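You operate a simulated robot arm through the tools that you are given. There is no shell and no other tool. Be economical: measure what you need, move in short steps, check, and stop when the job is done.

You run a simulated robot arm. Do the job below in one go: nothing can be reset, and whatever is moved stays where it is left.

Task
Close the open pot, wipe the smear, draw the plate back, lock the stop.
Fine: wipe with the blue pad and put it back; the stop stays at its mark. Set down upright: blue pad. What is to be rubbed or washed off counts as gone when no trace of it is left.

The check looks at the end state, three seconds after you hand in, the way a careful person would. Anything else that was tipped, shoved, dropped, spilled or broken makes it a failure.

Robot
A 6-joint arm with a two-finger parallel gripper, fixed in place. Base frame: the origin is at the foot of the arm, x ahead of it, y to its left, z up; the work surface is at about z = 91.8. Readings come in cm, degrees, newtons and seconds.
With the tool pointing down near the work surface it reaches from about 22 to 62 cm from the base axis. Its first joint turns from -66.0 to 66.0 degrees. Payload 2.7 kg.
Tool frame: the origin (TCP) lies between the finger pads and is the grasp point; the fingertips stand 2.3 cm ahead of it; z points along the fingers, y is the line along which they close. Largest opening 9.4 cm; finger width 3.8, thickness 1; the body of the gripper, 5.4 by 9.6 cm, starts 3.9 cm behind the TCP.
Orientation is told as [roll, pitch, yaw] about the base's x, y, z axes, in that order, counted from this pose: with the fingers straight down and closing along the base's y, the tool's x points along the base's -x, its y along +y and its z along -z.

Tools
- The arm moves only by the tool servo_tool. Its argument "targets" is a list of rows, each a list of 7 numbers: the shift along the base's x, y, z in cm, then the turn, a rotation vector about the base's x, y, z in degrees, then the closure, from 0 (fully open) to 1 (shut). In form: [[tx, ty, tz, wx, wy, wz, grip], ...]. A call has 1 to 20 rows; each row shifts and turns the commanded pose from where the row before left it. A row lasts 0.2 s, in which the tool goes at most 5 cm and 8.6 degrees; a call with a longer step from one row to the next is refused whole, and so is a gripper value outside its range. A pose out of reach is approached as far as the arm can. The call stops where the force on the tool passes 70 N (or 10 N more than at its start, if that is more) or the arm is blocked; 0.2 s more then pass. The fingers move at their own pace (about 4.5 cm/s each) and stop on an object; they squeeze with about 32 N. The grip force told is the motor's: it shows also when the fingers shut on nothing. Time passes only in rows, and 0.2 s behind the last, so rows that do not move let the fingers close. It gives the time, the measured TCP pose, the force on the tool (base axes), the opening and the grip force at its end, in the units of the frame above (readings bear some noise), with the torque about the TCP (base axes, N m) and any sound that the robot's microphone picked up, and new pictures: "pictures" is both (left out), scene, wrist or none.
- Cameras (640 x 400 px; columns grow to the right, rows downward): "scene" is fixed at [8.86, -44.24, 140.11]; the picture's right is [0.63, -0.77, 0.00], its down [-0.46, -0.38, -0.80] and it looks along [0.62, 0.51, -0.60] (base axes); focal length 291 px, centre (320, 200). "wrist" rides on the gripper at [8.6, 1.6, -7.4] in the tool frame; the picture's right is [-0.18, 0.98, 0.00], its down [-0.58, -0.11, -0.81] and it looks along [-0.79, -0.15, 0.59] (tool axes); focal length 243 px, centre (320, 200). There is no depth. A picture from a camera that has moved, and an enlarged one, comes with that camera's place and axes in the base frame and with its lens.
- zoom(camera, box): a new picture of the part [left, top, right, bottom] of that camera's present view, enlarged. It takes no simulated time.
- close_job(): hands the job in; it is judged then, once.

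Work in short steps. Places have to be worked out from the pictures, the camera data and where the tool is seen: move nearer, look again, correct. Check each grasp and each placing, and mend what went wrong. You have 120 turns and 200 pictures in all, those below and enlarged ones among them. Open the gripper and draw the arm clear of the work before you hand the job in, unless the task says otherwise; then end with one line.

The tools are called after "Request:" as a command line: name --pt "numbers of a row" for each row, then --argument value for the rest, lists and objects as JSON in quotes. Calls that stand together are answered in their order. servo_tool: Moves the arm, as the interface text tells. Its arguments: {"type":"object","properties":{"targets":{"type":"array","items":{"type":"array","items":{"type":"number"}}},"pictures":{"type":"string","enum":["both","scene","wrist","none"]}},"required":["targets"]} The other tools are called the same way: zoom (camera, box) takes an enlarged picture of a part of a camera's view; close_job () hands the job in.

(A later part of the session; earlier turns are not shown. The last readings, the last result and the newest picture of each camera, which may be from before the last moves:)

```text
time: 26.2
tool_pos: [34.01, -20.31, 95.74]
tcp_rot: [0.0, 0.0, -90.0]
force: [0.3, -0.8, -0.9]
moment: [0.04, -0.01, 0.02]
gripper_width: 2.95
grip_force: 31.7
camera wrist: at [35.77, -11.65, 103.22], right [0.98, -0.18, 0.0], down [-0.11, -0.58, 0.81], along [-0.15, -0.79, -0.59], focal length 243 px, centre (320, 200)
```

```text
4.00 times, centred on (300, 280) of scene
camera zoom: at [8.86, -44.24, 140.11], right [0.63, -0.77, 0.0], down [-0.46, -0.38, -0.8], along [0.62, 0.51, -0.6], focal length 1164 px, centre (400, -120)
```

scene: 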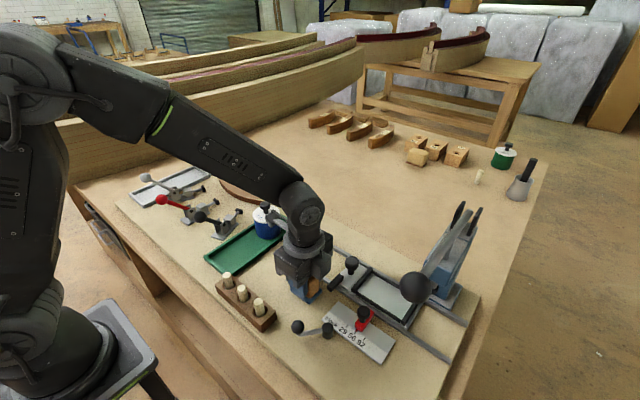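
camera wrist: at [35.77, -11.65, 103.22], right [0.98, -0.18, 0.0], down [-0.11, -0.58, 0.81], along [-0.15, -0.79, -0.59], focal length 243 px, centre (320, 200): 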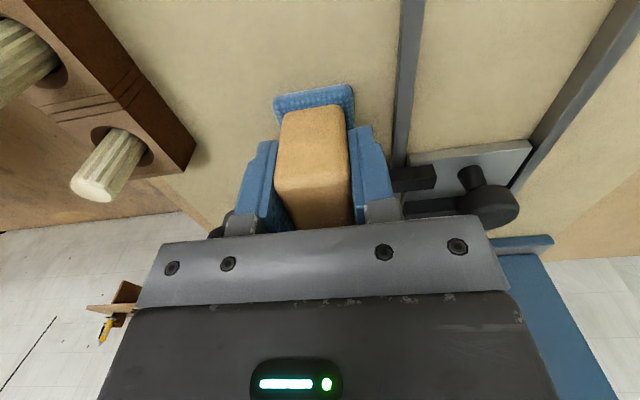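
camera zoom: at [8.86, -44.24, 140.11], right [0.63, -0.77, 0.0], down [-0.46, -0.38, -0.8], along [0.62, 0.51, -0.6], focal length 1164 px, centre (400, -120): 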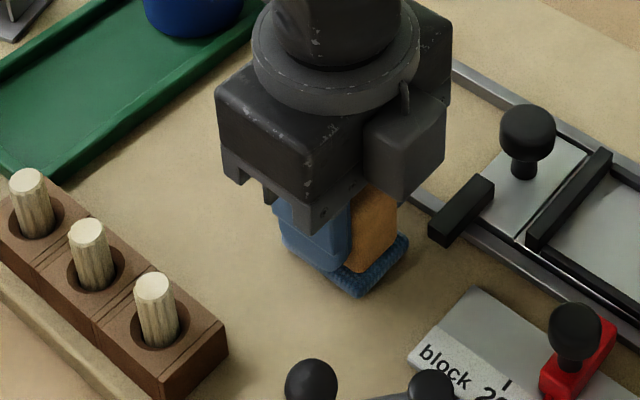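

The visible area looks clean, but the press force faded. I'll lift and inspect the whole area.

Request:
servo_tool --pt "0 0 3 0 0 0 1" --pt "0 3 4 0 0 0 1" --pt "0 4 2 0 0 0 1" --pt "0 0 0 0 0 0 1" --pictures "wrist"

Request:
zoom --camera "scene" --box '[250, 250, 350, 320]'

Request:
zoom --camera "wrist" --box '[240, 0, 400, 110]'

```text
time: 27.2
tool_pos: [34.19, -13.43, 104.95]
tcp_rot: [0.0, 0.0, -90.0]
force: [0.9, 0.2, -1.2]
moment: [-0.01, -0.01, 0.0]
gripper_width: 2.99
grip_force: 32.3
camera wrist: at [35.92, -4.8, 112.35], right [0.98, -0.18, 0.0], down [-0.11, -0.58, 0.81], along [-0.15, -0.79, -0.59], focal length 243 px, centre (320, 200)
```

wrist: 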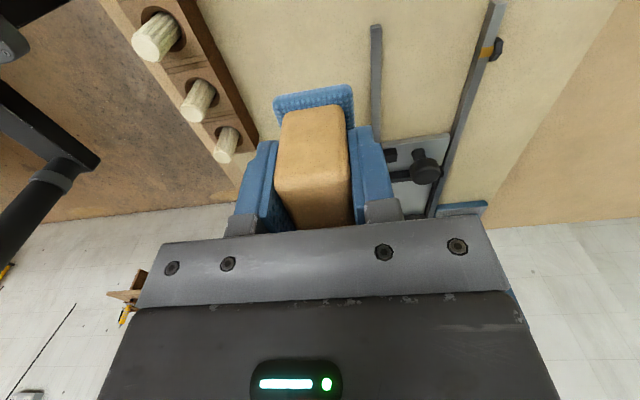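

```text
5.71 times, centred on (300, 285) of scene
camera zoom: at [8.86, -44.24, 140.11], right [0.63, -0.77, 0.0], down [-0.46, -0.38, -0.8], along [0.62, 0.51, -0.6], focal length 1663 px, centre (434, -286)
```

zoom: 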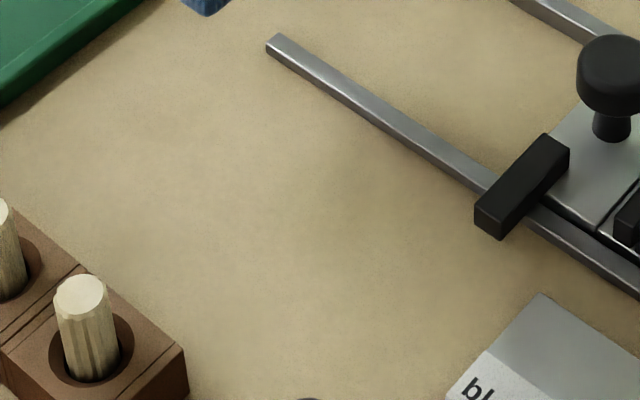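

```text
3.64 times, centred on (320, 55) of wrist
camera zoom: at [35.92, -4.8, 112.35], right [0.98, -0.18, 0.0], down [-0.11, -0.58, 0.81], along [-0.15, -0.79, -0.59], focal length 882 px, centre (320, 727)
```

zoom: 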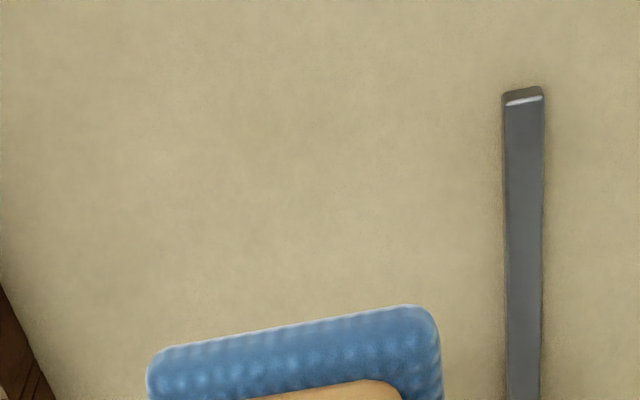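

The smear is gone with no trace in either view. I'll return the pad to its original place.

Request:
servo_tool --pt "3 0 1 0 0 0 1" --pt "4 0 0 0 0 0 1" --pt "4 0 0 0 0 0 1" --pt "4 2 0 0 0 0 1" --pt "2.5 4 0 0 0 0 1" --pt "0 4 0 0 0 0 1" --pt "0 0 -3 0 0 0 1" --pt "0 0 -3 0 0 0 1" --pt "0 0 0 0 0 0 1" --pictures "none"

Request:
zoom --camera "scene" --box '[240, 140, 380, 240]'

```text
time: 29.2
tool_pos: [51.68, -3.3, 99.81]
tcp_rot: [0.0, 0.0, -90.0]
force: [-1.0, 0.8, -0.9]
moment: [0.0, -0.02, -0.01]
gripper_width: 2.97
grip_force: 32.1
```

```text
4.00 times, centred on (310, 190) of scene
camera zoom: at [8.86, -44.24, 140.11], right [0.63, -0.77, 0.0], down [-0.46, -0.38, -0.8], along [0.62, 0.51, -0.6], focal length 1164 px, centre (360, 240)
```

zoom: 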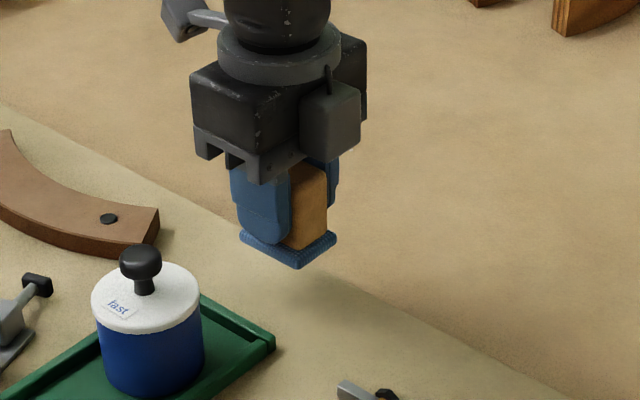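

Above its spot. I'll lower to contact.

Request:
servo_tool --pt "0 -0.1 -2 0 0 0 1" --pt "0 0 -1.5 0 0 0 1" --pt "0 0 -0.3 0 0 0 1" --pt "0 0 -0.1 0 0 0 1" --pt "0 0 0 0 0 0 1" --pictures "none"

Request:
zoom --camera "scene" --box '[240, 140, 380, 240]'

```text
time: 30.4
tool_pos: [51.62, -3.55, 96.05]
tcp_rot: [-0.1, 0.0, -90.0]
force: [0.4, 0.3, -0.7]
moment: [-0.01, 0.02, 0.01]
gripper_width: 2.95
grip_force: 32.1
```

```text
4.00 times, centred on (310, 190) of scene
camera zoom: at [8.86, -44.24, 140.11], right [0.63, -0.77, 0.0], down [-0.46, -0.38, -0.8], along [0.62, 0.51, -0.6], focal length 1164 px, centre (360, 240)
```

zoom: 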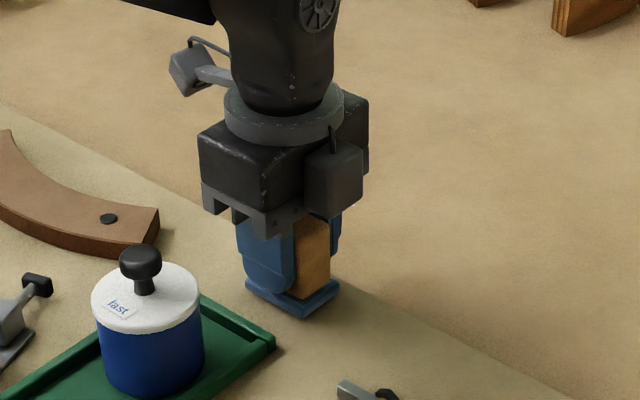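

Not yet in contact (96.05). I'll lower in small steps until force shows.

Request:
servo_tool --pt "0 0.1 -0.12 0 0 0 1" --pt "0 0 -0.12 0 0 0 1" --pt "0 0 0 0 0 0 1" --pictures "none"

```text
time: 31.2
tool_pos: [51.73, -3.35, 95.83]
tcp_rot: [0.0, 0.0, -90.1]
force: [-0.1, -0.6, -0.4]
moment: [-0.01, 0.02, -0.03]
gripper_width: 2.96
grip_force: 32.5
```

Request:
servo_tool --pt "0 0 -0.1 0 0 0 1" --pt "0 0 -0.07 0 0 0 1" --pt "0 0 0 0 0 0 1" --pictures "none"

```text
time: 32.0
tool_pos: [51.66, -3.3, 95.71]
tcp_rot: [0.2, 0.0, -90.0]
force: [-3.0, -1.9, 16.2]
moment: [-0.21, 0.26, -0.04]
gripper_width: 2.96
grip_force: 32.5
```

Contact at 16 N. I'll ease slightly, release by opening modestly, and rise.

Request:
servo_tool --pt "0 0 0.12 0 0 0 1" --pt "0 0 0 0 0 0 0.35" --pt "0 0 0 0 0 0 0.35" --pt "0 0 0 0 0 0 0.35" --pt "0 0 3 0 0 0 0.35" --pt "0 0 4 0 0 0 0.35" --pt "0 0 3 0 0 0 0.35" --pt "0 0 0 0 0 0 0.35" --pictures "both"

Request:
zoom --camera "scene" --box '[240, 140, 380, 240]'

```text
time: 33.8
tool_pos: [51.71, -3.51, 105.77]
tcp_rot: [0.1, -0.1, -90.1]
force: [-0.6, -0.8, -0.1]
moment: [-0.02, 0.03, -0.01]
gripper_width: 6.11
grip_force: 0.0
camera wrist: at [53.41, 5.18, 113.1], right [0.98, -0.18, 0.0], down [-0.11, -0.58, 0.81], along [-0.15, -0.79, -0.59], focal length 243 px, centre (320, 200)
```

scene: 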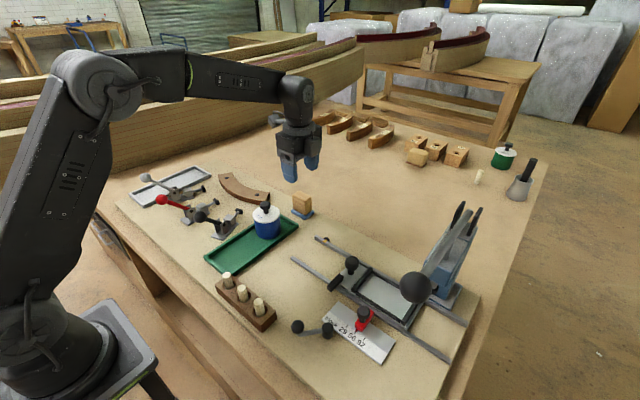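
wrist: 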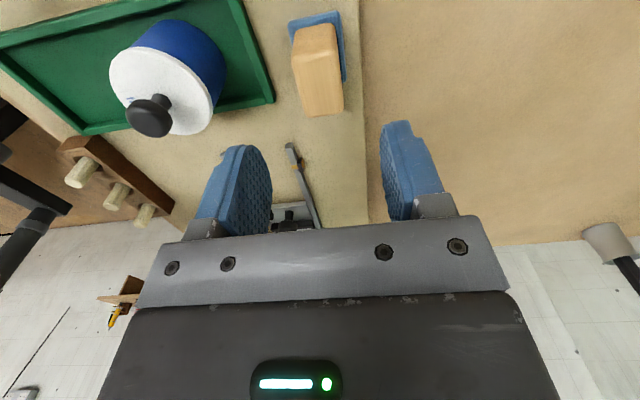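

```text
4.00 times, centred on (310, 190) of scene
camera zoom: at [8.86, -44.24, 140.11], right [0.63, -0.77, 0.0], down [-0.46, -0.38, -0.8], along [0.62, 0.51, -0.6], focal length 1164 px, centre (360, 240)
```

zoom: 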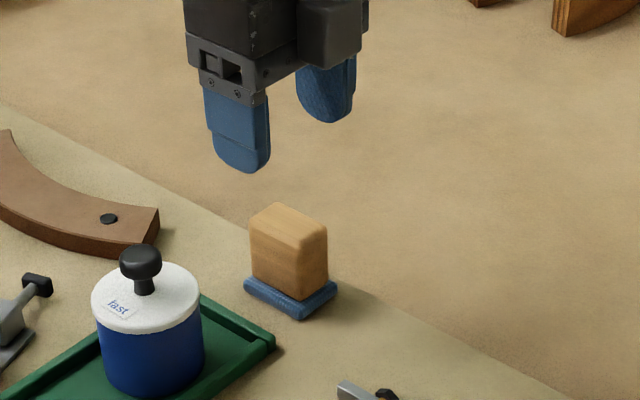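

The pad is upright and back in its place. Next I'll move toward the plate and look at it closely.

Request:
servo_tool --pt "0 -4 0 0 0 0 0.35" --pt "-2 -4 0 0 0 0 0.35" --pt "-4 -4 0 0 0 0 0.35" --pt "-3.4 -2 0 0 0 0 0.35" --pt "0 0 0 0 0 0 0.35" --pictures "both"

Request:
zoom --camera "wrist" --box '[220, 0, 420, 140]'

Request:
zoom --camera "scene" --box '[290, 220, 410, 310]'

```text
refused: row 3 steps farther than a row can; nothing moved
```

```text
2.86 times, centred on (320, 70) of wrist
camera zoom: at [53.41, 5.18, 113.1], right [0.98, -0.18, 0.0], down [-0.11, -0.58, 0.81], along [-0.15, -0.79, -0.59], focal length 693 px, centre (320, 571)
```

zoom: 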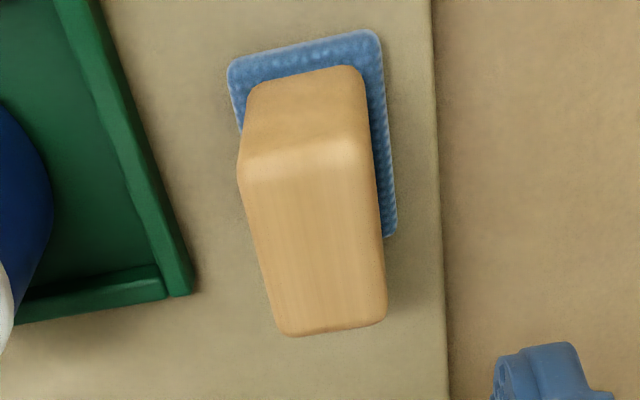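

```text
4.44 times, centred on (350, 265) of scene
camera zoom: at [8.86, -44.24, 140.11], right [0.63, -0.77, 0.0], down [-0.46, -0.38, -0.8], along [0.62, 0.51, -0.6], focal length 1293 px, centre (187, -89)
```

zoom: 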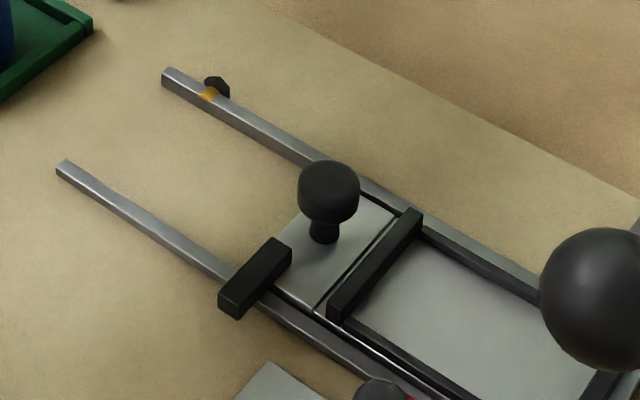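

A row was too long. I'll shorten the steps.

Request:
servo_tool --pt "0 -4 0 0 0 0 0.35" --pt "-2 -4 0 0 0 0 0.35" --pt "-3 -3.5 0 0 0 0 0.35" --pt "-3 -3 0 0 0 0 0.35" --pt "-1.4 0 0 0 0 0 0.35" --pt "0 0 0 0 0 0 0.35" --pictures "wrist"

Request:
zoom --camera "wrist" --box '[200, 0, 440, 160]'

```text
time: 35.2
tool_pos: [42.23, -17.86, 105.63]
tcp_rot: [0.0, 0.0, -90.0]
force: [-0.9, -0.8, 0.3]
moment: [0.0, -0.03, -0.01]
gripper_width: 6.12
grip_force: 0.1
camera wrist: at [43.99, -9.24, 113.03], right [0.98, -0.18, 0.0], down [-0.11, -0.58, 0.81], along [-0.15, -0.79, -0.59], focal length 243 px, centre (320, 200)
```

wrist: 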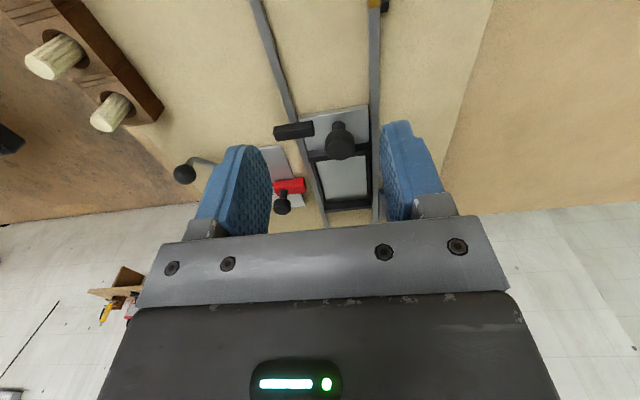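

```text
2.50 times, centred on (320, 80) of wrist
camera zoom: at [43.99, -9.24, 113.03], right [0.98, -0.18, 0.0], down [-0.11, -0.58, 0.81], along [-0.15, -0.79, -0.59], focal length 606 px, centre (320, 500)
```

zoom: 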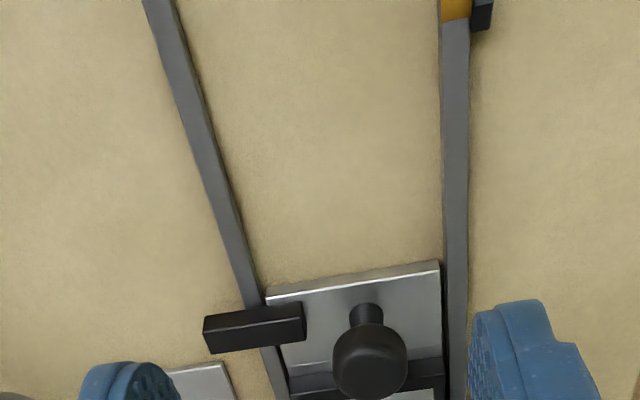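

The black bar is a tab on the plate that overlaps the rail, and an orange mark sits at the back rail's end. The knob is at about (42.8,-24.2), centre z≈95.5, so I'll go above it and verify.

Request:
servo_tool --pt "0.6 -3.2 0 0 0 0 0.45" --pt "0 -3.1 0 0 0 0 0.45" --pt "0 0 -3 0 0 0 0.45" --pt "0 0 -2.2 0 0 0 0.45" --pt "0 0 0 0 0 0 0.45" --pictures "wrist"

Request:
zoom --camera "scene" --box '[290, 220, 410, 310]'

Request:
zoom --camera "wrist" --box '[200, 60, 440, 220]'

```text
time: 36.4
tool_pos: [42.79, -24.08, 100.39]
tcp_rot: [0.0, 0.0, -90.1]
force: [-0.3, -0.3, 0.4]
moment: [0.03, -0.02, 0.0]
gripper_width: 5.16
grip_force: 0.0
camera wrist: at [44.53, -15.42, 107.8], right [0.98, -0.18, 0.0], down [-0.11, -0.58, 0.81], along [-0.15, -0.79, -0.59], focal length 243 px, centre (320, 200)
```

wrist: 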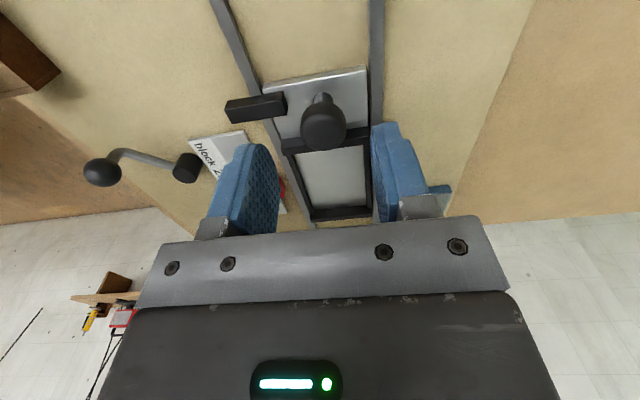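

```text
4.44 times, centred on (350, 265) of scene
camera zoom: at [8.86, -44.24, 140.11], right [0.63, -0.77, 0.0], down [-0.46, -0.38, -0.8], along [0.62, 0.51, -0.6], focal length 1293 px, centre (187, -89)
```

zoom: 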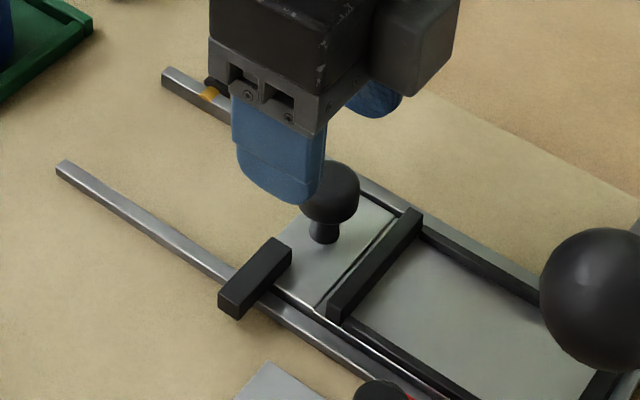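

```text
2.50 times, centred on (320, 140) of wrist
camera zoom: at [44.53, -15.42, 107.8], right [0.98, -0.18, 0.0], down [-0.11, -0.58, 0.81], along [-0.15, -0.79, -0.59], focal length 606 px, centre (320, 350)
```

zoom: 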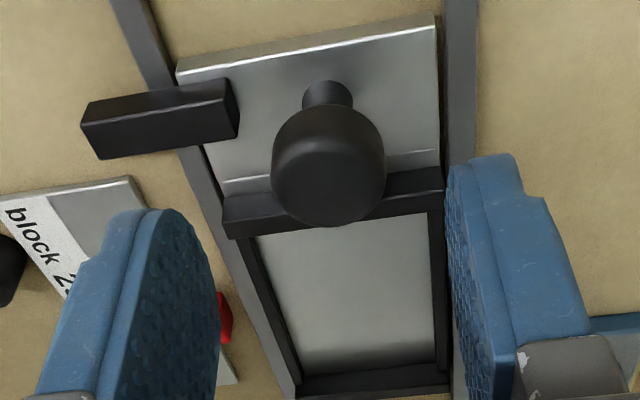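

Centred on the knob. I'll descend to z≈97 (tips just above the bar) and close.

Request:
servo_tool --pt "0.15 -0.2 -2 0 0 0 0.45" --pt "0 0 -1.5 0 0 0 0.45" --pt "0 0 0 0 0 0 1" --pt "0 0 0 0 0 0 1" --pt "0 0 0 0 0 0 1" --pictures "wrist"

Request:
zoom --camera "scene" --box '[290, 220, 410, 310]'

Request:
zoom --camera "wrist" --box '[200, 60, 440, 220]'

```text
time: 37.6
tool_pos: [43.0, -24.48, 96.81]
tcp_rot: [0.0, 0.1, -90.0]
force: [-0.2, -0.8, -1.5]
moment: [-0.11, -0.03, 0.04]
gripper_width: 2.73
grip_force: 45.2
camera wrist: at [44.63, -15.8, 104.21], right [0.98, -0.18, 0.0], down [-0.11, -0.58, 0.81], along [-0.15, -0.79, -0.59], focal length 243 px, centre (320, 200)
```

wrist: 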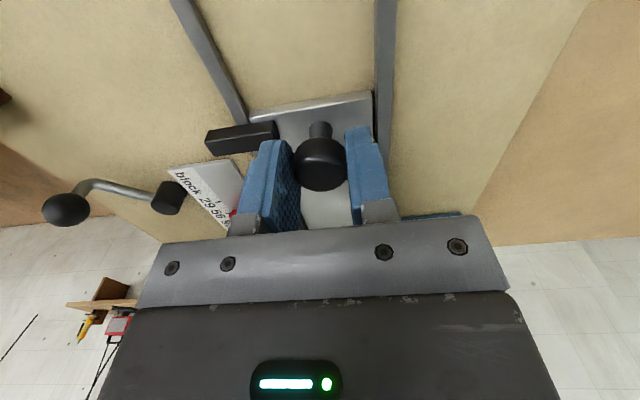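

```text
4.44 times, centred on (350, 265) of scene
camera zoom: at [8.86, -44.25, 140.11], right [0.63, -0.77, 0.0], down [-0.46, -0.38, -0.8], along [0.62, 0.51, -0.6], focal length 1293 px, centre (187, -89)
```

zoom: 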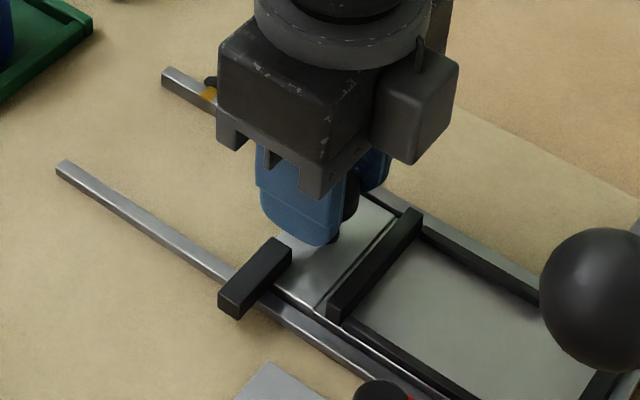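

```text
2.50 times, centred on (320, 140) of wrist
camera zoom: at [44.63, -15.8, 104.21], right [0.98, -0.18, 0.0], down [-0.11, -0.58, 0.81], along [-0.15, -0.79, -0.59], focal length 606 px, centre (320, 350)
```

zoom: 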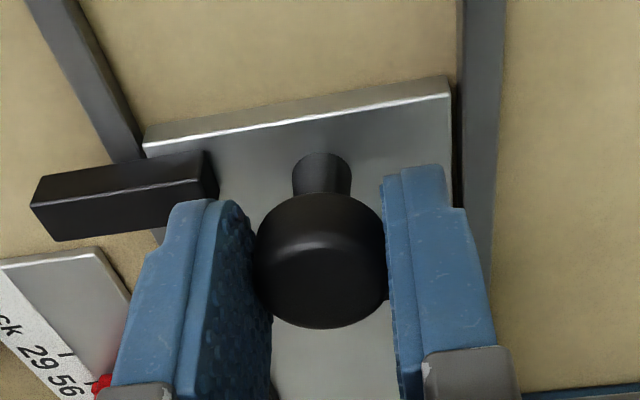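

Knob gripped. I'll pull it +y slowly, watching forces.

Request:
servo_tool --pt "0 0.5 0 0 0 0 1" --pt "0 0.5 0 0 0 0 1" --pt "0 0.5 0 0 0 0 1" --pt "0 0.5 0 0 0 0 1" --pictures "wrist"

Request:
zoom --camera "scene" --box '[290, 220, 410, 310]'

```text
time: 38.6
tool_pos: [42.91, -22.49, 96.83]
tcp_rot: [-0.2, 0.1, -90.0]
force: [-4.2, -0.5, -11.6]
moment: [-1.03, 0.05, 0.02]
gripper_width: 2.75
grip_force: 44.8
camera wrist: at [44.66, -13.79, 104.22], right [0.98, -0.18, 0.0], down [-0.11, -0.58, 0.81], along [-0.15, -0.79, -0.59], focal length 243 px, centre (320, 200)
```

wrist: 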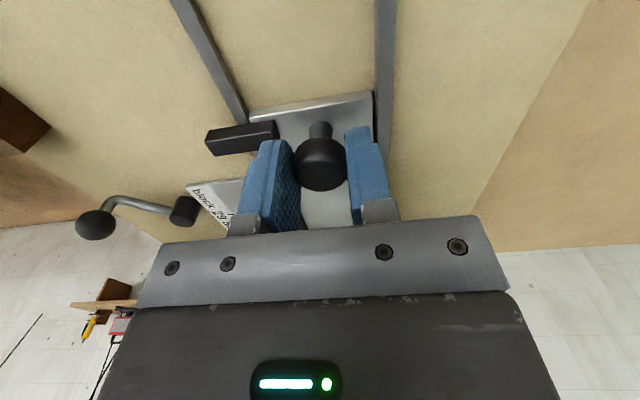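

```text
4.44 times, centred on (350, 265) of scene
camera zoom: at [8.86, -44.25, 140.1], right [0.63, -0.77, 0.0], down [-0.46, -0.38, -0.8], along [0.62, 0.51, -0.6], focal length 1293 px, centre (187, -89)
```

zoom: 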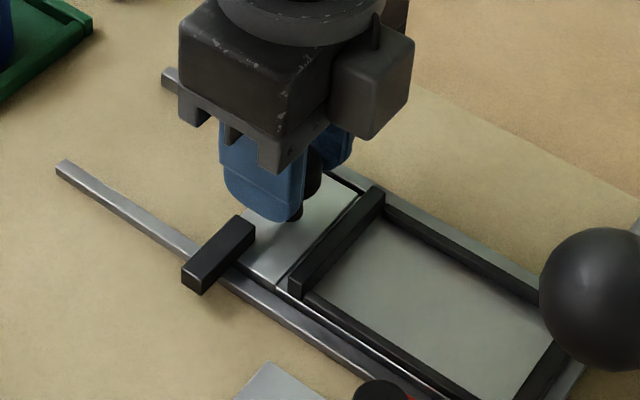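

The plate slides freely with the bar moving along. I'll continue.

Request:
servo_tool --pt "0 0.6 0 0 0 0 1" --pt "0 0.6 0 0 0 0 1" --pt "0 0.6 0 0 0 0 1" --pt "0 0.6 0 0 0 0 1" --pt "0 0.6 0 0 0 0 1" --pt "0 0.6 0 0 0 0 1" --pictures "wrist"

Request:
zoom --camera "scene" --box '[270, 210, 390, 300]'

```text
time: 40.0
tool_pos: [42.89, -18.71, 96.82]
tcp_rot: [-0.1, 0.1, -90.1]
force: [-2.4, -1.0, -21.5]
moment: [0.67, 0.1, -0.11]
gripper_width: 2.75
grip_force: 45.0
camera wrist: at [44.66, -10.1, 104.24], right [0.98, -0.19, 0.0], down [-0.11, -0.58, 0.81], along [-0.15, -0.79, -0.59], focal length 243 px, centre (320, 200)
```

wrist: 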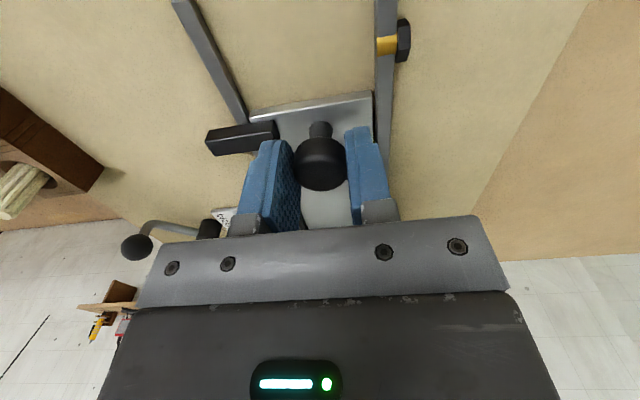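

```text
4.44 times, centred on (330, 255) of scene
camera zoom: at [8.88, -44.26, 140.1], right [0.63, -0.77, 0.0], down [-0.46, -0.38, -0.8], along [0.62, 0.51, -0.6], focal length 1293 px, centre (276, -44)
```

zoom: 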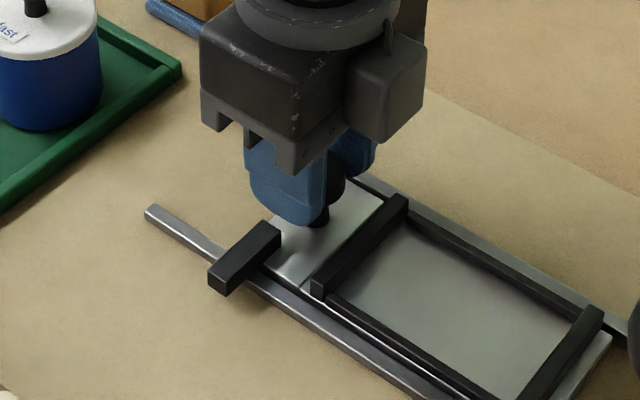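

Approaching the orange mark. I'll continue slowly, easing the vertical strain, and listen for a stop.

Request:
servo_tool --pt "0 0.3 -0.15 0 0 0 1" --pt "0 0.4 0 0 0 0 1" --pt "0 0.4 0 0 0 0 1" --pt "0 0.4 0 0 0 0 1" --pictures "wrist"

Request:
zoom --camera "wrist" --box '[200, 0, 440, 160]'

```text
time: 41.0
tool_pos: [42.88, -17.21, 96.95]
tcp_rot: [0.0, 0.0, -90.0]
force: [-3.7, -1.5, -9.0]
moment: [0.3, 0.04, -0.04]
gripper_width: 2.76
grip_force: 44.6
camera wrist: at [44.62, -8.62, 104.23], right [0.98, -0.18, 0.0], down [-0.11, -0.58, 0.81], along [-0.15, -0.79, -0.59], focal length 243 px, centre (320, 200)
```

wrist: 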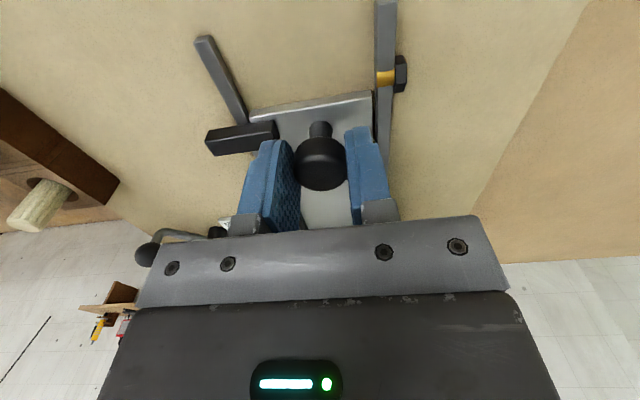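

```text
2.50 times, centred on (320, 80) of wrist
camera zoom: at [44.62, -8.62, 104.23], right [0.98, -0.18, 0.0], down [-0.11, -0.58, 0.81], along [-0.15, -0.79, -0.59], focal length 606 px, centre (320, 500)
```

zoom: 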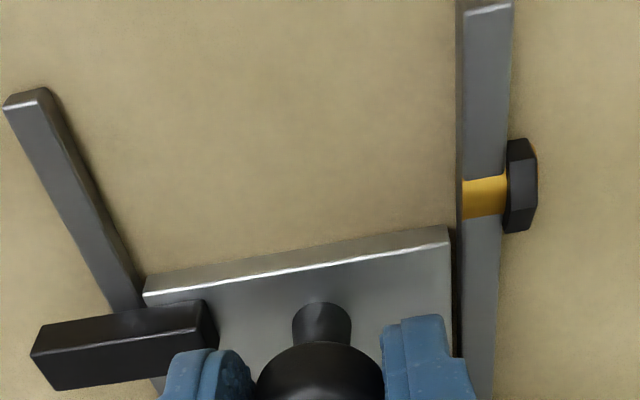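

The front edge is about 0.5 cm short of the orange mark. Small steps now.

Request:
servo_tool --pt "0 0.2 -0.05 0 0 0 1" --pt "0 0.2 0 0 0 0 1" --pt "0 0.1 0 0 0 0 1" --pt "0 0 0 0 0 0 1" --pictures "none"

Request:
zoom --camera "wrist" --box '[200, 0, 440, 160]'

```text
time: 42.0
tool_pos: [42.89, -16.68, 96.87]
tcp_rot: [0.1, -0.1, -89.9]
force: [-4.8, -1.1, 2.4]
moment: [-0.2, 0.08, -0.04]
gripper_width: 2.75
grip_force: 44.7
```

```text
2.50 times, centred on (320, 80) of wrist
camera zoom: at [44.61, -8.09, 104.23], right [0.98, -0.18, 0.0], down [-0.11, -0.58, 0.81], along [-0.15, -0.79, -0.59], focal length 606 px, centre (320, 500)
```

zoom: 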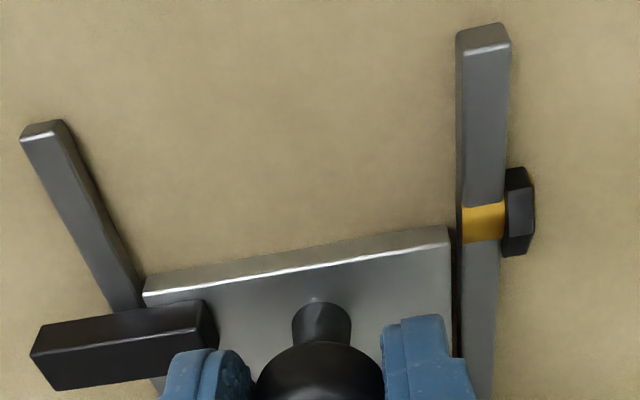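

No stop yet. The hex-head with the orange band looks like a detent plunger, so I'll continue in small increments and listen.

Request:
servo_tool --pt "0 0.25 0 0 0 0 1" --pt "0 0.25 0 0 0 0 1" --pt "0 0 0 0 0 0 1" --pictures "none"

Request:
zoom --camera "wrist" --box '[200, 0, 440, 160]'

Request:
zoom --camera "scene" --box '[270, 210, 430, 330]'

```text
time: 42.8
tool_pos: [42.96, -16.24, 96.84]
tcp_rot: [0.1, 0.0, -90.0]
force: [1.4, -1.1, 0.4]
moment: [-0.53, -0.11, 0.01]
gripper_width: 2.75
grip_force: 44.9
```

```text
2.50 times, centred on (320, 80) of wrist
camera zoom: at [44.61, -7.61, 104.24], right [0.98, -0.18, 0.0], down [-0.11, -0.58, 0.81], along [-0.15, -0.79, -0.59], focal length 606 px, centre (320, 500)
```

zoom: 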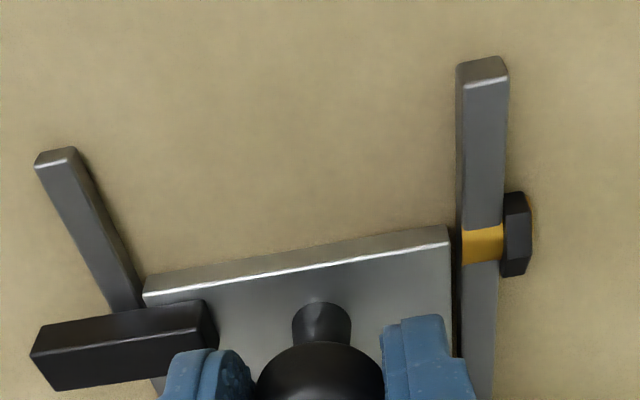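

```text
3.33 times, centred on (350, 270) of scene
camera zoom: at [8.86, -44.24, 140.11], right [0.63, -0.77, 0.0], down [-0.46, -0.38, -0.8], along [0.62, 0.51, -0.6], focal length 970 px, centre (220, -33)
```

zoom: 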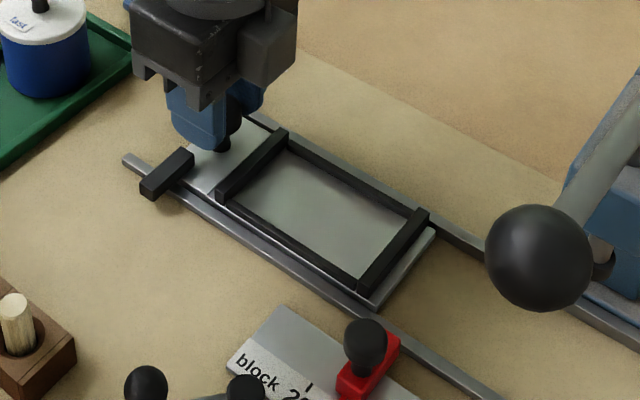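

The front edge is within the orange band with no click. I'll keep going gently while rail remains.

Request:
servo_tool --pt "0 0.25 0 0 0 0 1" --pt "0 0.25 0 0 0 0 1" --pt "0 0 0 0 0 0 1" --pictures "none"

Request:
zoom --camera "wrist" --box '[200, 0, 440, 160]'

```text
time: 43.6
tool_pos: [42.91, -15.7, 96.77]
tcp_rot: [0.1, 0.0, -90.0]
force: [2.8, -0.6, 6.5]
moment: [-0.35, -0.02, -0.03]
gripper_width: 2.74
grip_force: 45.6
```

```text
2.50 times, centred on (320, 80) of wrist
camera zoom: at [44.61, -7.08, 104.24], right [0.98, -0.18, 0.0], down [-0.11, -0.58, 0.81], along [-0.15, -0.79, -0.59], focal length 606 px, centre (320, 500)
```

zoom: 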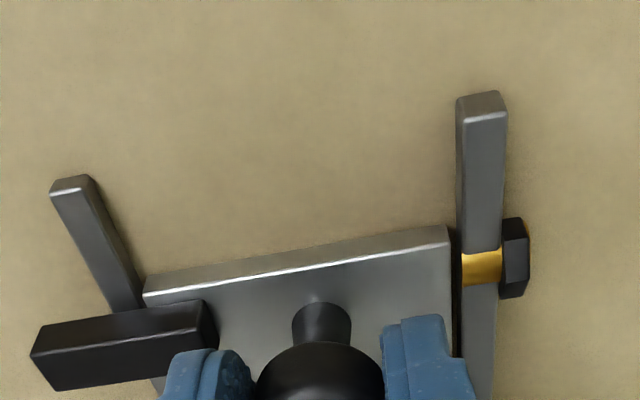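

Request:
servo_tool --pt "0 0.25 0 0 0 0 1" --pt "0 0.25 0 0 0 0 1" --pt "0 0.25 0 0 0 0 1" --pt "0 0.25 0 0 0 0 1" --pt "0 0 0 0 0 0 1" --pictures "none"

Request:
zoom --camera "wrist" --box '[200, 0, 440, 160]'

```text
time: 44.8
tool_pos: [42.93, -14.8, 96.85]
tcp_rot: [0.1, 0.0, -90.1]
force: [3.5, -0.6, 9.5]
moment: [0.08, -0.02, 0.07]
gripper_width: 2.75
grip_force: 44.5
```

```text
2.50 times, centred on (320, 80) of wrist
camera zoom: at [44.61, -6.11, 104.24], right [0.98, -0.18, 0.0], down [-0.11, -0.58, 0.81], along [-0.15, -0.79, -0.59], focal length 606 px, centre (320, 500)
```

zoom: 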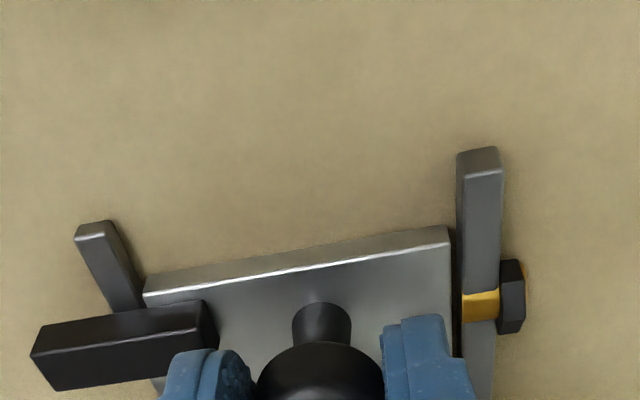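

Request:
servo_tool --pt "0 0.25 0 0 0 0 1" --pt "0 0.25 0 0 0 0 1" --pt "0 0.25 0 0 0 0 1" --pt "0 0 0 0 0 0 1" --pictures "none"

Request:
zoom --camera "wrist" --box '[200, 0, 440, 160]'

Request:
zoom --camera "scene" --box '[260, 200, 420, 320]'

```text
time: 45.8
tool_pos: [42.79, -13.93, 96.83]
tcp_rot: [0.0, 0.0, -90.0]
force: [-6.4, 2.4, 19.7]
moment: [-0.32, 0.21, -0.12]
gripper_width: 2.71
grip_force: 45.2
```

```text
2.50 times, centred on (320, 80) of wrist
camera zoom: at [44.63, -5.3, 104.23], right [0.98, -0.18, 0.0], down [-0.11, -0.58, 0.81], along [-0.15, -0.79, -0.59], focal length 606 px, centre (320, 500)
```

zoom: 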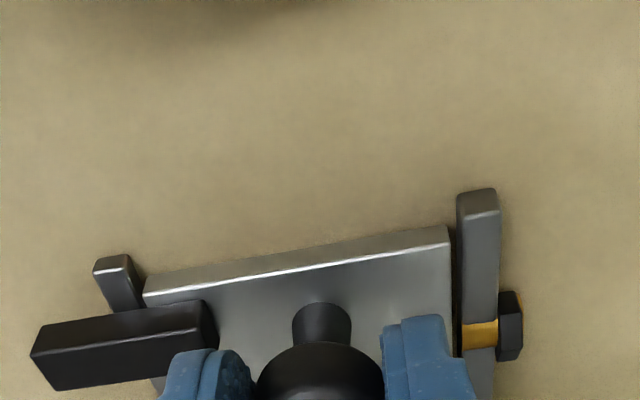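

```text
3.33 times, centred on (340, 260) of scene
camera zoom: at [8.82, -44.23, 140.11], right [0.63, -0.77, 0.0], down [-0.46, -0.38, -0.8], along [0.62, 0.51, -0.6], focal length 970 px, centre (253, 0)
```

zoom: 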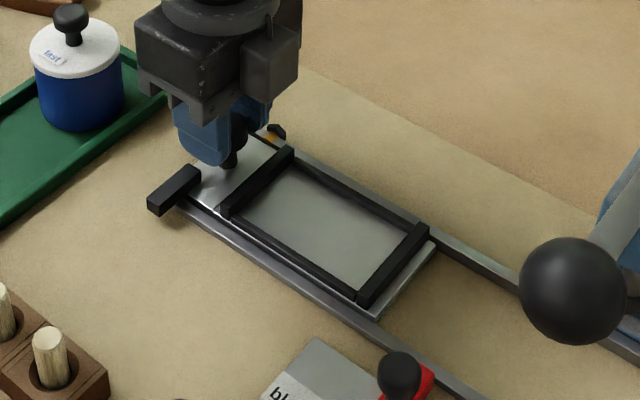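

Still free. I'll ease z strain and continue in tiny steps toward the rail end.

Request:
servo_tool --pt "0 0.2 0.15 0 0 0 1" --pt "0 0.2 0 0 0 0 1" --pt "0 0.2 0 0 0 0 1" --pt "0 0 0 0 0 0 1" --pictures "none"

Request:
zoom --camera "wrist" --box '[200, 0, 440, 160]'

```text
time: 46.8
tool_pos: [42.93, -13.52, 96.86]
tcp_rot: [-0.2, -0.1, -90.0]
force: [5.3, -21.8, -15.0]
moment: [0.0, -0.15, -0.07]
gripper_width: 2.75
grip_force: 45.0
```

```text
2.50 times, centred on (320, 80) of wrist
camera zoom: at [44.66, -4.93, 104.22], right [0.98, -0.19, 0.0], down [-0.11, -0.58, 0.81], along [-0.15, -0.79, -0.59], focal length 606 px, centre (320, 500)
```

zoom: 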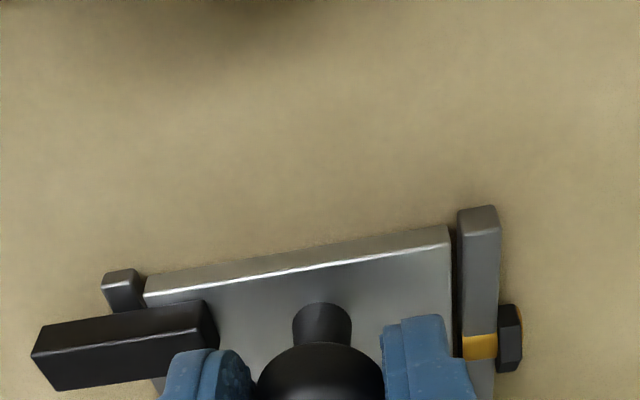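

A force of -22 N in y shows the travel's end. I'll check the scene to make sure nothing else is touched.

Request:
zoom --camera "scene" --box '[220, 180, 380, 300]'

```text
3.33 times, centred on (300, 240) of scene
camera zoom: at [8.89, -44.31, 140.08], right [0.63, -0.77, 0.0], down [-0.46, -0.38, -0.8], along [0.62, 0.51, -0.6], focal length 970 px, centre (387, 67)
```

zoom: 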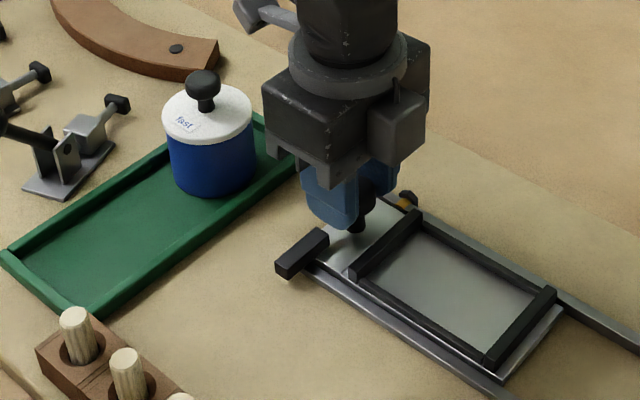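

Nothing else is touched, so the plate is at its end of travel. I'll release and rise.

Request:
servo_tool --pt "0 -0.1 0 0 0 0 1" --pt "0 0 0 0 0 0 0.45" --pt "0 0 0 0 0 0 0.45" --pt "0 0 0 0 0 0 0.45" --pt "0 0 3 0 0 0 0.45" --pt "0 0 4 0 0 0 0.45" --pt "0 -3 3 0 0 0 0.45" --pt "0 0 0 0 0 0 0.45" --pictures "scene"

Request:
zoom --camera "scene" --box '[260, 200, 420, 320]'

```text
time: 48.6
tool_pos: [42.57, -16.41, 107.16]
tcp_rot: [0.0, 0.0, -90.1]
force: [1.2, -0.2, 0.6]
moment: [0.04, 0.01, -0.01]
gripper_width: 5.15
grip_force: 0.0
```

scene: 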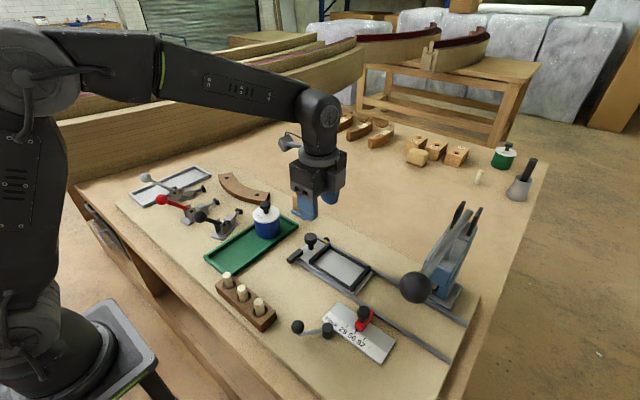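

```text
3.33 times, centred on (340, 260) of scene
camera zoom: at [8.86, -44.24, 140.11], right [0.63, -0.77, 0.0], down [-0.46, -0.38, -0.8], along [0.62, 0.51, -0.6], focal length 970 px, centre (253, 0)
```

zoom: 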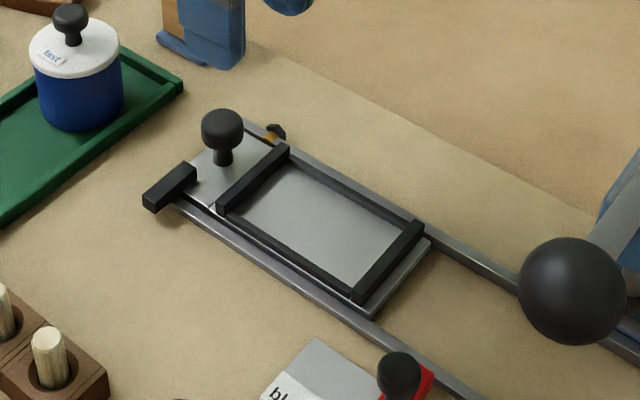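

The plate is fully drawn back. Now the lock lever: pivot ≈(29.2,-28.5), ball ≈(26.4,-25.3). I'll move above the ball and turn +41° so the fingers straddle it tangentially.

Request:
servo_tool --pt "-3.2 -1.8 0 0 0 8.2 0.45" --pt "-3.2 -1.8 0 0 0 8.2 0.45" --pt "-3.2 -1.8 0 0 0 8.2 0.45" --pt "-3.3 -1.8 0 0 0 8.2 0.45" --pt "-3.3 -1.7 -1 0 0 8.2 0.45" --pt "0 0 -1 0 0 0 0.45" --pt "0 0 0 0 0 0 0.45" --pictures "both"

Request:
zoom --camera "wrist" --box '[220, 20, 420, 180]'

Request:
zoom --camera "scene" --box '[270, 280, 410, 380]'

```text
time: 50.2
tool_pos: [26.88, -25.34, 104.97]
tcp_rot: [0.0, 0.1, -49.0]
force: [0.1, 0.1, 0.3]
moment: [-0.03, 0.0, 0.01]
gripper_width: 5.17
grip_force: 0.1
camera wrist: at [22.48, -17.86, 112.42], right [0.86, 0.51, 0.0], down [0.3, -0.51, 0.81], along [0.41, -0.7, -0.59], focal length 243 px, centre (320, 200)
```

scene: 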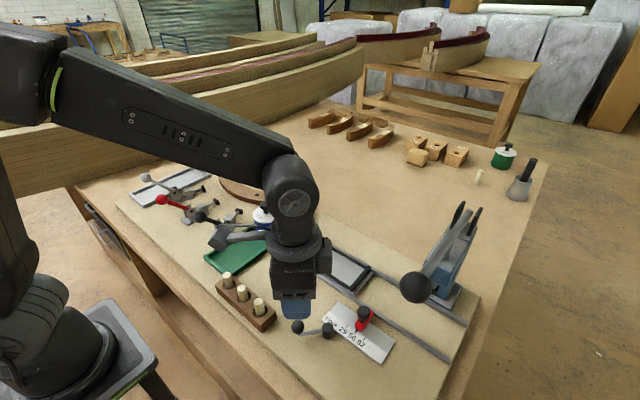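
wrist: 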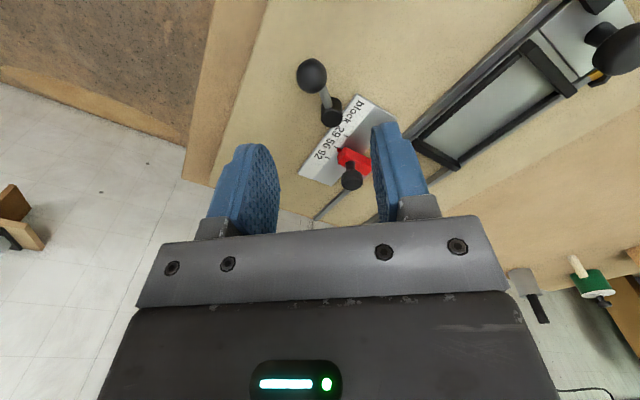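

```text
2.50 times, centred on (320, 100) of wrist
camera zoom: at [22.48, -17.86, 112.42], right [0.86, 0.51, 0.0], down [0.3, -0.51, 0.81], along [0.41, -0.7, -0.59], focal length 606 px, centre (320, 450)
```

zoom: 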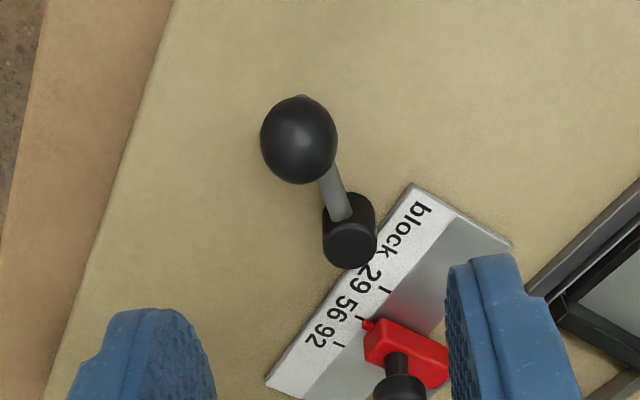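

```text
4.00 times, centred on (340, 330) of scene
camera zoom: at [8.86, -44.24, 140.11], right [0.63, -0.77, 0.0], down [-0.46, -0.38, -0.8], along [0.62, 0.51, -0.6], focal length 1164 px, centre (240, -320)
```

zoom: 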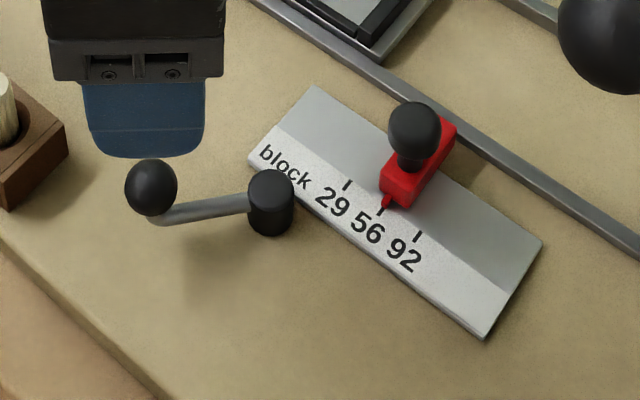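

Ball (26.2,-25.4,96), pivot (29.7,-28.4), arm about 4.6 cm. I'll align and descend around the ball.

Request:
servo_tool --pt "-0.65 -0.05 -2 0 0 8 0.45" --pt "0 0 -3 0 0 0 0.45" --pt "0 0 -1.5 0 0 0 0.45" --pt "0 0 0 0 0 0 0.45" --pictures "wrist"

Request:
zoom --camera "scene" --box '[270, 280, 410, 380]'

```text
time: 51.2
tool_pos: [26.19, -25.42, 98.41]
tcp_rot: [0.0, 0.0, -41.0]
force: [0.7, 0.0, 1.0]
moment: [-0.04, -0.02, -0.01]
gripper_width: 5.14
grip_force: 0.1
camera wrist: at [20.81, -18.53, 105.79], right [0.78, 0.62, 0.0], down [0.37, -0.46, 0.81], along [0.5, -0.63, -0.59], focal length 243 px, centre (320, 200)
```

wrist: 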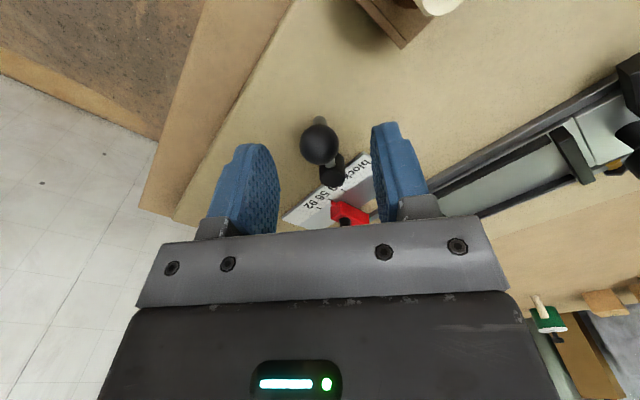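

```text
4.00 times, centred on (340, 330) of scene
camera zoom: at [8.86, -44.24, 140.11], right [0.63, -0.77, 0.0], down [-0.46, -0.38, -0.8], along [0.62, 0.51, -0.6], focal length 1164 px, centre (240, -320)
```

zoom: 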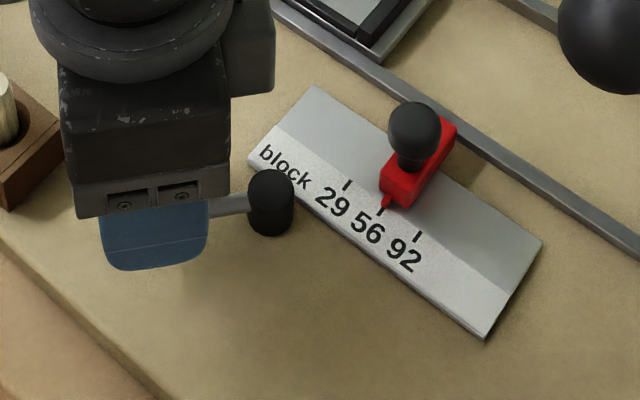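

Ball is midway between the fingers. I'll descend and grip.

Request:
servo_tool --pt "0 0 -1.9 0 0 0 0.45" --pt "0 0 0 0 0 0 1" --pt "0 0 0 0 0 0 1" --pt "0 0 0 0 0 0 1" --pt "0 0 0 0 0 0 1" --pictures "wrist"

```text
time: 52.4
tool_pos: [26.08, -25.36, 96.68]
tcp_rot: [0.0, 0.0, -41.0]
force: [-7.8, -9.0, -0.4]
moment: [-0.15, 0.02, -0.13]
gripper_width: 2.09
grip_force: 45.3
camera wrist: at [20.8, -18.54, 103.92], right [0.78, 0.62, 0.0], down [0.37, -0.46, 0.81], along [0.5, -0.63, -0.59], focal length 243 px, centre (320, 200)
```

wrist: 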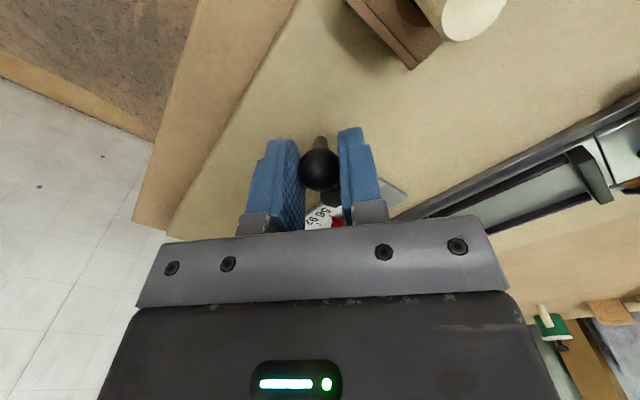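

Grip is on the ball, and a reaction of about 12 N opposes the (+x,+y) tangent, suggesting a limit there. I'll try turning the other way (counter-clockwise) by a small arc.

Request:
servo_tool --pt "-0.22 -0.25 0 0 0 4 1" --pt "-0.2 -0.26 0 0 0 4 1" --pt "0 0 0 0 0 0 1" --pictures "none"

```text
time: 53.2
tool_pos: [25.84, -25.85, 96.54]
tcp_rot: [0.0, 0.2, -32.9]
force: [1.6, 5.0, -14.7]
moment: [-0.44, -0.84, 0.16]
gripper_width: 2.12
grip_force: 45.3
```

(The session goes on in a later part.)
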